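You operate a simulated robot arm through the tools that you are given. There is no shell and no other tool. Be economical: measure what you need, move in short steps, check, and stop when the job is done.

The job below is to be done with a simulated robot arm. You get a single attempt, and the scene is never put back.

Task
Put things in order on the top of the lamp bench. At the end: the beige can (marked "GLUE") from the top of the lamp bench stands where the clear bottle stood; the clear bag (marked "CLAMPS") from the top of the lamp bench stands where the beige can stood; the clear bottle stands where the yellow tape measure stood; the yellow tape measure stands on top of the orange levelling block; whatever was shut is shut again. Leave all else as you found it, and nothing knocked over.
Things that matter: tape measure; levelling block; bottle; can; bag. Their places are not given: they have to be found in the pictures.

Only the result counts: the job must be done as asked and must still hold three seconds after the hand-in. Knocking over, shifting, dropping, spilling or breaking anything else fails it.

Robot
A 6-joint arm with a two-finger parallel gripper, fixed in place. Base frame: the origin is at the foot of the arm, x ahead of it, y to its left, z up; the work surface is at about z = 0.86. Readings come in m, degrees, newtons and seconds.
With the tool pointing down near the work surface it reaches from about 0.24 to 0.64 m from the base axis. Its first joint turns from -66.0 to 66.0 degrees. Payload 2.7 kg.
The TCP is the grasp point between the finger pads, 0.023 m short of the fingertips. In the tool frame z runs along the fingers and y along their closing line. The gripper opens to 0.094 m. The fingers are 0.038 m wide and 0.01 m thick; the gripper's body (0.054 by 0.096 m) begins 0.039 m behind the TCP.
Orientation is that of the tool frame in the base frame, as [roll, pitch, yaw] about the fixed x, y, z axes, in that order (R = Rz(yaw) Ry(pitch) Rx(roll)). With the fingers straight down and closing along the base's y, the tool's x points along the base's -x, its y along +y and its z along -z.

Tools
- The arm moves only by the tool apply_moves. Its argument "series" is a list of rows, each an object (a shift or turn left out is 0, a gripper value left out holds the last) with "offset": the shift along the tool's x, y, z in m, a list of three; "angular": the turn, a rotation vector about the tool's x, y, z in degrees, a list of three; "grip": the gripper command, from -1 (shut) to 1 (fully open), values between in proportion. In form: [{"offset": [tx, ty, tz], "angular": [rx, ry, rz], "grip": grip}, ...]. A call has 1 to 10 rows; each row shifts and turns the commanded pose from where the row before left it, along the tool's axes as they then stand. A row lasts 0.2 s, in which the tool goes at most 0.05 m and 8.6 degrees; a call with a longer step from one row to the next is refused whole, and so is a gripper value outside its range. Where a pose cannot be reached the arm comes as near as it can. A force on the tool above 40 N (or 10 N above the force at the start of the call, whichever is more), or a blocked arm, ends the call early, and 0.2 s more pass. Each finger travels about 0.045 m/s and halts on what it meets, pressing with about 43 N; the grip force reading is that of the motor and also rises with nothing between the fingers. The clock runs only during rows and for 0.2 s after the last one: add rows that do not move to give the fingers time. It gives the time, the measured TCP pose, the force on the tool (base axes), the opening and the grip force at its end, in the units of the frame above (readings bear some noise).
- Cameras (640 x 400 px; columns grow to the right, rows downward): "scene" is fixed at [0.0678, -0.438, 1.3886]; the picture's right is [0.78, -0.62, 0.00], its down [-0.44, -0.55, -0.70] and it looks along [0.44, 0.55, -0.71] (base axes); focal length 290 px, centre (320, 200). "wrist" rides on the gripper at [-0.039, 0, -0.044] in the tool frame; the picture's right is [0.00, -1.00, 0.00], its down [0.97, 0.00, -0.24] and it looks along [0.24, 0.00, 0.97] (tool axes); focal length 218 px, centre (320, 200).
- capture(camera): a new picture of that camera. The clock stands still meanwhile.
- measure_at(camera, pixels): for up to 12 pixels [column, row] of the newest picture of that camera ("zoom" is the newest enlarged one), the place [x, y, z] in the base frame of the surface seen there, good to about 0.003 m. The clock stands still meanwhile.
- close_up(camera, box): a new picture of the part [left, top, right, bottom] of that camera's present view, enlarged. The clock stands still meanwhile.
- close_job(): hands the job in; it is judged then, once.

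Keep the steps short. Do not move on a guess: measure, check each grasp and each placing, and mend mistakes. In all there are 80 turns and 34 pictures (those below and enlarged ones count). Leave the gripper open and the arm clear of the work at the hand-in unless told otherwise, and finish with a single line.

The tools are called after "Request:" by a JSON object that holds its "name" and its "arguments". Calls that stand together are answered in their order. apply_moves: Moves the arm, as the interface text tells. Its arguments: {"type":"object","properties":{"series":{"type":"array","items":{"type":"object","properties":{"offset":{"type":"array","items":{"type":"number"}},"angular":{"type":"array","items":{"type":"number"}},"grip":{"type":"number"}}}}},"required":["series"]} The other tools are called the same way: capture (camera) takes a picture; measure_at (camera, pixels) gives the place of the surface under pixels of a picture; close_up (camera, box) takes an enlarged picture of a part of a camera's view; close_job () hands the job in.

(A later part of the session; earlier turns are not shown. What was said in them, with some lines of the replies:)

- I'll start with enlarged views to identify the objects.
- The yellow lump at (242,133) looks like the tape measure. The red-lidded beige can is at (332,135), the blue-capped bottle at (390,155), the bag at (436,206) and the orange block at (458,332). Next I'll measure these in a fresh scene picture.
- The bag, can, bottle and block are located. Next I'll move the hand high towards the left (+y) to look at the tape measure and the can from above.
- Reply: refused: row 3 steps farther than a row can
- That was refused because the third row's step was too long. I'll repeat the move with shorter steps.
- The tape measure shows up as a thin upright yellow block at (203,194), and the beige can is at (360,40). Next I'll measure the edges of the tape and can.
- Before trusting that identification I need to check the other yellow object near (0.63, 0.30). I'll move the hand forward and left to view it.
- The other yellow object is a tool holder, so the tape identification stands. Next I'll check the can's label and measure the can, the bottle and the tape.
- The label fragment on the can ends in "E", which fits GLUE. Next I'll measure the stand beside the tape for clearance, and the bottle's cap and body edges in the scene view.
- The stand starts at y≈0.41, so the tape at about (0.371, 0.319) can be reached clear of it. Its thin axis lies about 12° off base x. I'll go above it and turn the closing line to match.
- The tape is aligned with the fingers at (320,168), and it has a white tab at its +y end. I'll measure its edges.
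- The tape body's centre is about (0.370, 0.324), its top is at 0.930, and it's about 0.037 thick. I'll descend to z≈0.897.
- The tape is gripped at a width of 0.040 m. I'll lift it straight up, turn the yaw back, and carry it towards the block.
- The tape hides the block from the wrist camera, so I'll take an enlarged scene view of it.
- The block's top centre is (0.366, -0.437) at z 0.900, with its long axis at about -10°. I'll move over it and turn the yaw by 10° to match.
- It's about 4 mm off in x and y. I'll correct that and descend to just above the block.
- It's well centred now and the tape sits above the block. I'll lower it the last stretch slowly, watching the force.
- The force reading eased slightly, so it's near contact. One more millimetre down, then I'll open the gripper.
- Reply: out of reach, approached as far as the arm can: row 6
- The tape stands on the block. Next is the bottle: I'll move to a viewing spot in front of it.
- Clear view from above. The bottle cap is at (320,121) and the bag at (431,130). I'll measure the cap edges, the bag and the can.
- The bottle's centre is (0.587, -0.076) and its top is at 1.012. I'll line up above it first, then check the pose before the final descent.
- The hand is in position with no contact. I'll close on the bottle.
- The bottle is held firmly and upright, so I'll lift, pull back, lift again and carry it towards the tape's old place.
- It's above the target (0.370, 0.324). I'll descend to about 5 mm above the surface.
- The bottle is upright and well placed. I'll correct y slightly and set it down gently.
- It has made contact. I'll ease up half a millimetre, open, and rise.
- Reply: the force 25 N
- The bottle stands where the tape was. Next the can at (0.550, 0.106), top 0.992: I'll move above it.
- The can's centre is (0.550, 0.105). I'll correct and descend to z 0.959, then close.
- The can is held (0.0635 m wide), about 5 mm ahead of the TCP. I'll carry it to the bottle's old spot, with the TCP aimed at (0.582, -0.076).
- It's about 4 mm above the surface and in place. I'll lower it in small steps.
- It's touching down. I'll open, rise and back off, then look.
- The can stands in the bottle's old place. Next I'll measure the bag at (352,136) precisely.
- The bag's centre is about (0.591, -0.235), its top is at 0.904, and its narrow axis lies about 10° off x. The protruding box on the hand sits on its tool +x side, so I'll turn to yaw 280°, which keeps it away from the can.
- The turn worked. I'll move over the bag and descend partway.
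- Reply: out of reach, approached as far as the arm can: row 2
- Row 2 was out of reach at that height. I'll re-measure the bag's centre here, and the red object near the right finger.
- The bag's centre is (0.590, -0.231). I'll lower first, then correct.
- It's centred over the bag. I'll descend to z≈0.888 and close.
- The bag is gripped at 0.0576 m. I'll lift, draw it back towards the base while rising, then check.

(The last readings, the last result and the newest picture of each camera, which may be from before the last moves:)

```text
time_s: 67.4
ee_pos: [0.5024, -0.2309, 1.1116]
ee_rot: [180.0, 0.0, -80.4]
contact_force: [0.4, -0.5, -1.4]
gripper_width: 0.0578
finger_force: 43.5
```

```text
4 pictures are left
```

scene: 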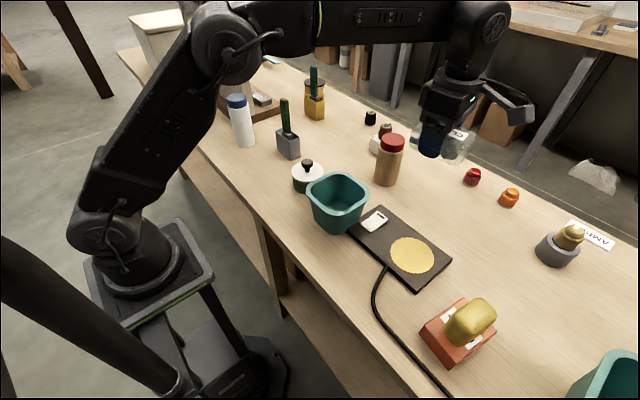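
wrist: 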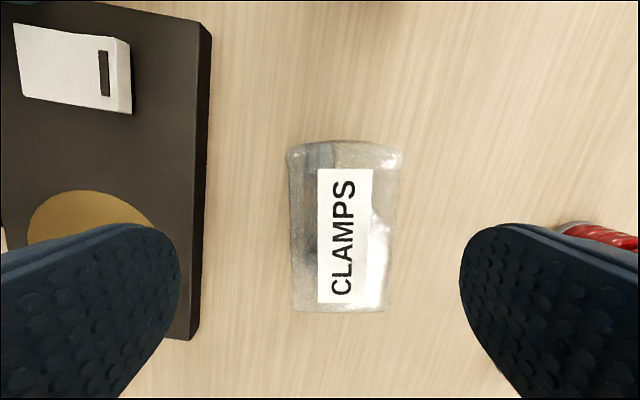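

The bag is lifted and held. I'll carry it across to y≈0.105, high above everything.

Request:
{"name": "apply_moves", "arguments": {"series": [{"offset": [-0.0414, -0.0071, 0]}, {"offset": [-0.0414, -0.0071, 0]}, {"offset": [-0.0414, -0.0071, 0]}, {"offset": [-0.0414, -0.0071, 0]}, {"offset": [-0.0414, -0.0071, 0]}, {"offset": [-0.0414, -0.0071, 0]}, {"offset": [-0.0414, -0.0071, 0]}, {"offset": [-0.0414, -0.0071, 0]}, {}]}}

Request:
{"name": "apply_moves", "arguments": {"series": [{"offset": [0.004, -0.0237, 0.02]}, {"offset": [0.004, -0.0237, 0.02]}, {}, {}]}}

```text
time_s: 69.4
ee_pos: [0.5018, 0.1064, 1.1079]
ee_rot: [-180.0, 0.0, -80.3]
contact_force: [0.6, 0.1, -1.3]
gripper_width: 0.0576
finger_force: 42.7
```

```text
time_s: 70.4
ee_pos: [0.5485, 0.1049, 1.0712]
ee_rot: [-180.0, 0.1, -80.3]
contact_force: [0.5, 0.2, -0.6]
gripper_width: 0.0574
finger_force: 43.6
```

It's on target. I'll descend to just above the surface.

Request:
{"name": "apply_moves", "arguments": {"series": [{"offset": [0.0003, -0.0015, 0.045]}, {"offset": [0, 0, 0.045]}, {"offset": [0, 0, 0.04]}, {"offset": [0, 0, 0.03]}, {"offset": [0, 0, 0.016]}, {}, {}]}}

```text
time_s: 72.0
ee_pos: [0.5529, 0.1071, 0.8955]
ee_rot: [180.0, 0.0, -80.4]
contact_force: [-0.5, 0.2, -1.4]
gripper_width: 0.0576
finger_force: 43.2
```

Request:
{"name": "apply_moves", "arguments": {"series": [{"offset": [0.0016, 0.0022, 0.003]}, {"offset": [0, 0, 0.002]}, {"offset": [0, 0, 0.0015]}, {}]}}

```text
time_s: 73.0
ee_pos: [0.5495, 0.1057, 0.8911]
ee_rot: [179.9, 0.0, -80.4]
contact_force: [0.5, 0.4, -1.1]
gripper_width: 0.0576
finger_force: 43.0
```

Request:
{"name": "apply_moves", "arguments": {"series": [{"offset": [0, 0, 0.0015]}, {"offset": [0, 0, 0.001]}, {}]}}

```text
time_s: 73.8
ee_pos: [0.5489, 0.105, 0.8884]
ee_rot: [179.9, -0.1, -80.4]
contact_force: [0.1, 0.5, -2.1]
gripper_width: 0.0575
finger_force: 44.0
```

It's within a millimetre of the grasp height, so it's at the surface. I'll nudge down half a millimetre, open and rise.

Request:
{"name": "apply_moves", "arguments": {"series": [{"offset": [0, 0, 0.0006]}, {}]}}

Request:
{"name": "apply_moves", "arguments": {"series": [{"grip": 0.25}, {"grip": 0.4}, {"grip": 0.6}, {"grip": 1}, {"grip": 1}, {"grip": 1}]}}

Request:
{"name": "apply_moves", "arguments": {"series": [{"offset": [0, 0, -0.02]}, {"offset": [0, 0, -0.045]}, {"offset": [0, 0, -0.045]}, {"offset": [0, 0, -0.045]}, {"offset": [-0.003, 0.02, -0.04]}, {"offset": [-0.005, 0.03, -0.03]}, {}]}}

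Request:
{"name": "capture", "arguments": {"camera": "wrist"}}

Request:
{"name": "capture", "arguments": {"camera": "scene"}}

```text
time_s: 74.4
ee_pos: [0.5507, 0.1036, 0.8887]
ee_rot: [-180.0, 0.0, -80.5]
contact_force: [-3.5, -1.0, 7.7]
gripper_width: 0.0576
finger_force: 43.4
```

```text
time_s: 75.8
ee_pos: [0.5504, 0.1053, 0.8878]
ee_rot: [-180.0, 0.0, -80.4]
contact_force: [0.1, -0.7, 0.1]
gripper_width: 0.094
finger_force: 0.1
```

```text
time_s: 77.4
ee_pos: [0.5002, 0.1032, 1.1151]
ee_rot: [-180.0, -0.1, -80.4]
contact_force: [0.3, -0.5, -0.5]
gripper_width: 0.094
finger_force: 0.2
```

```text
3 pictures are left
```

wrist: 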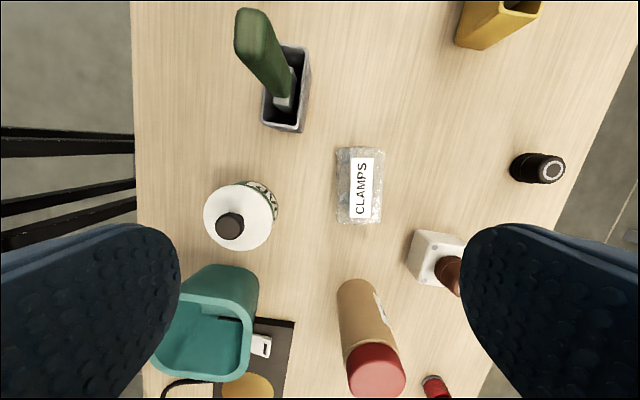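

```text
2 pictures are left
```

scene: 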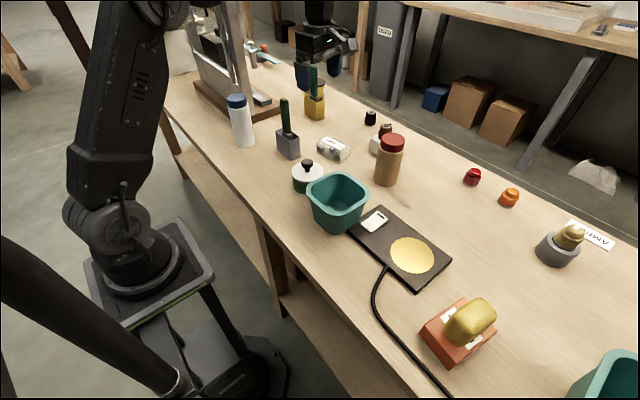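

All four are placed and upright, the gripper is open, and the arm is well above the work. I'll hand in the job.

Request:
{"name": "close_job", "arguments": {}}

```text
The job is handed in.
```

The job is handed in: the tape measure stands on the orange levelling block, the bottle where the tape was, the can where the bottle was, and the bag where the can was; nothing was knocked over, and nothing that was shut had to be opened.
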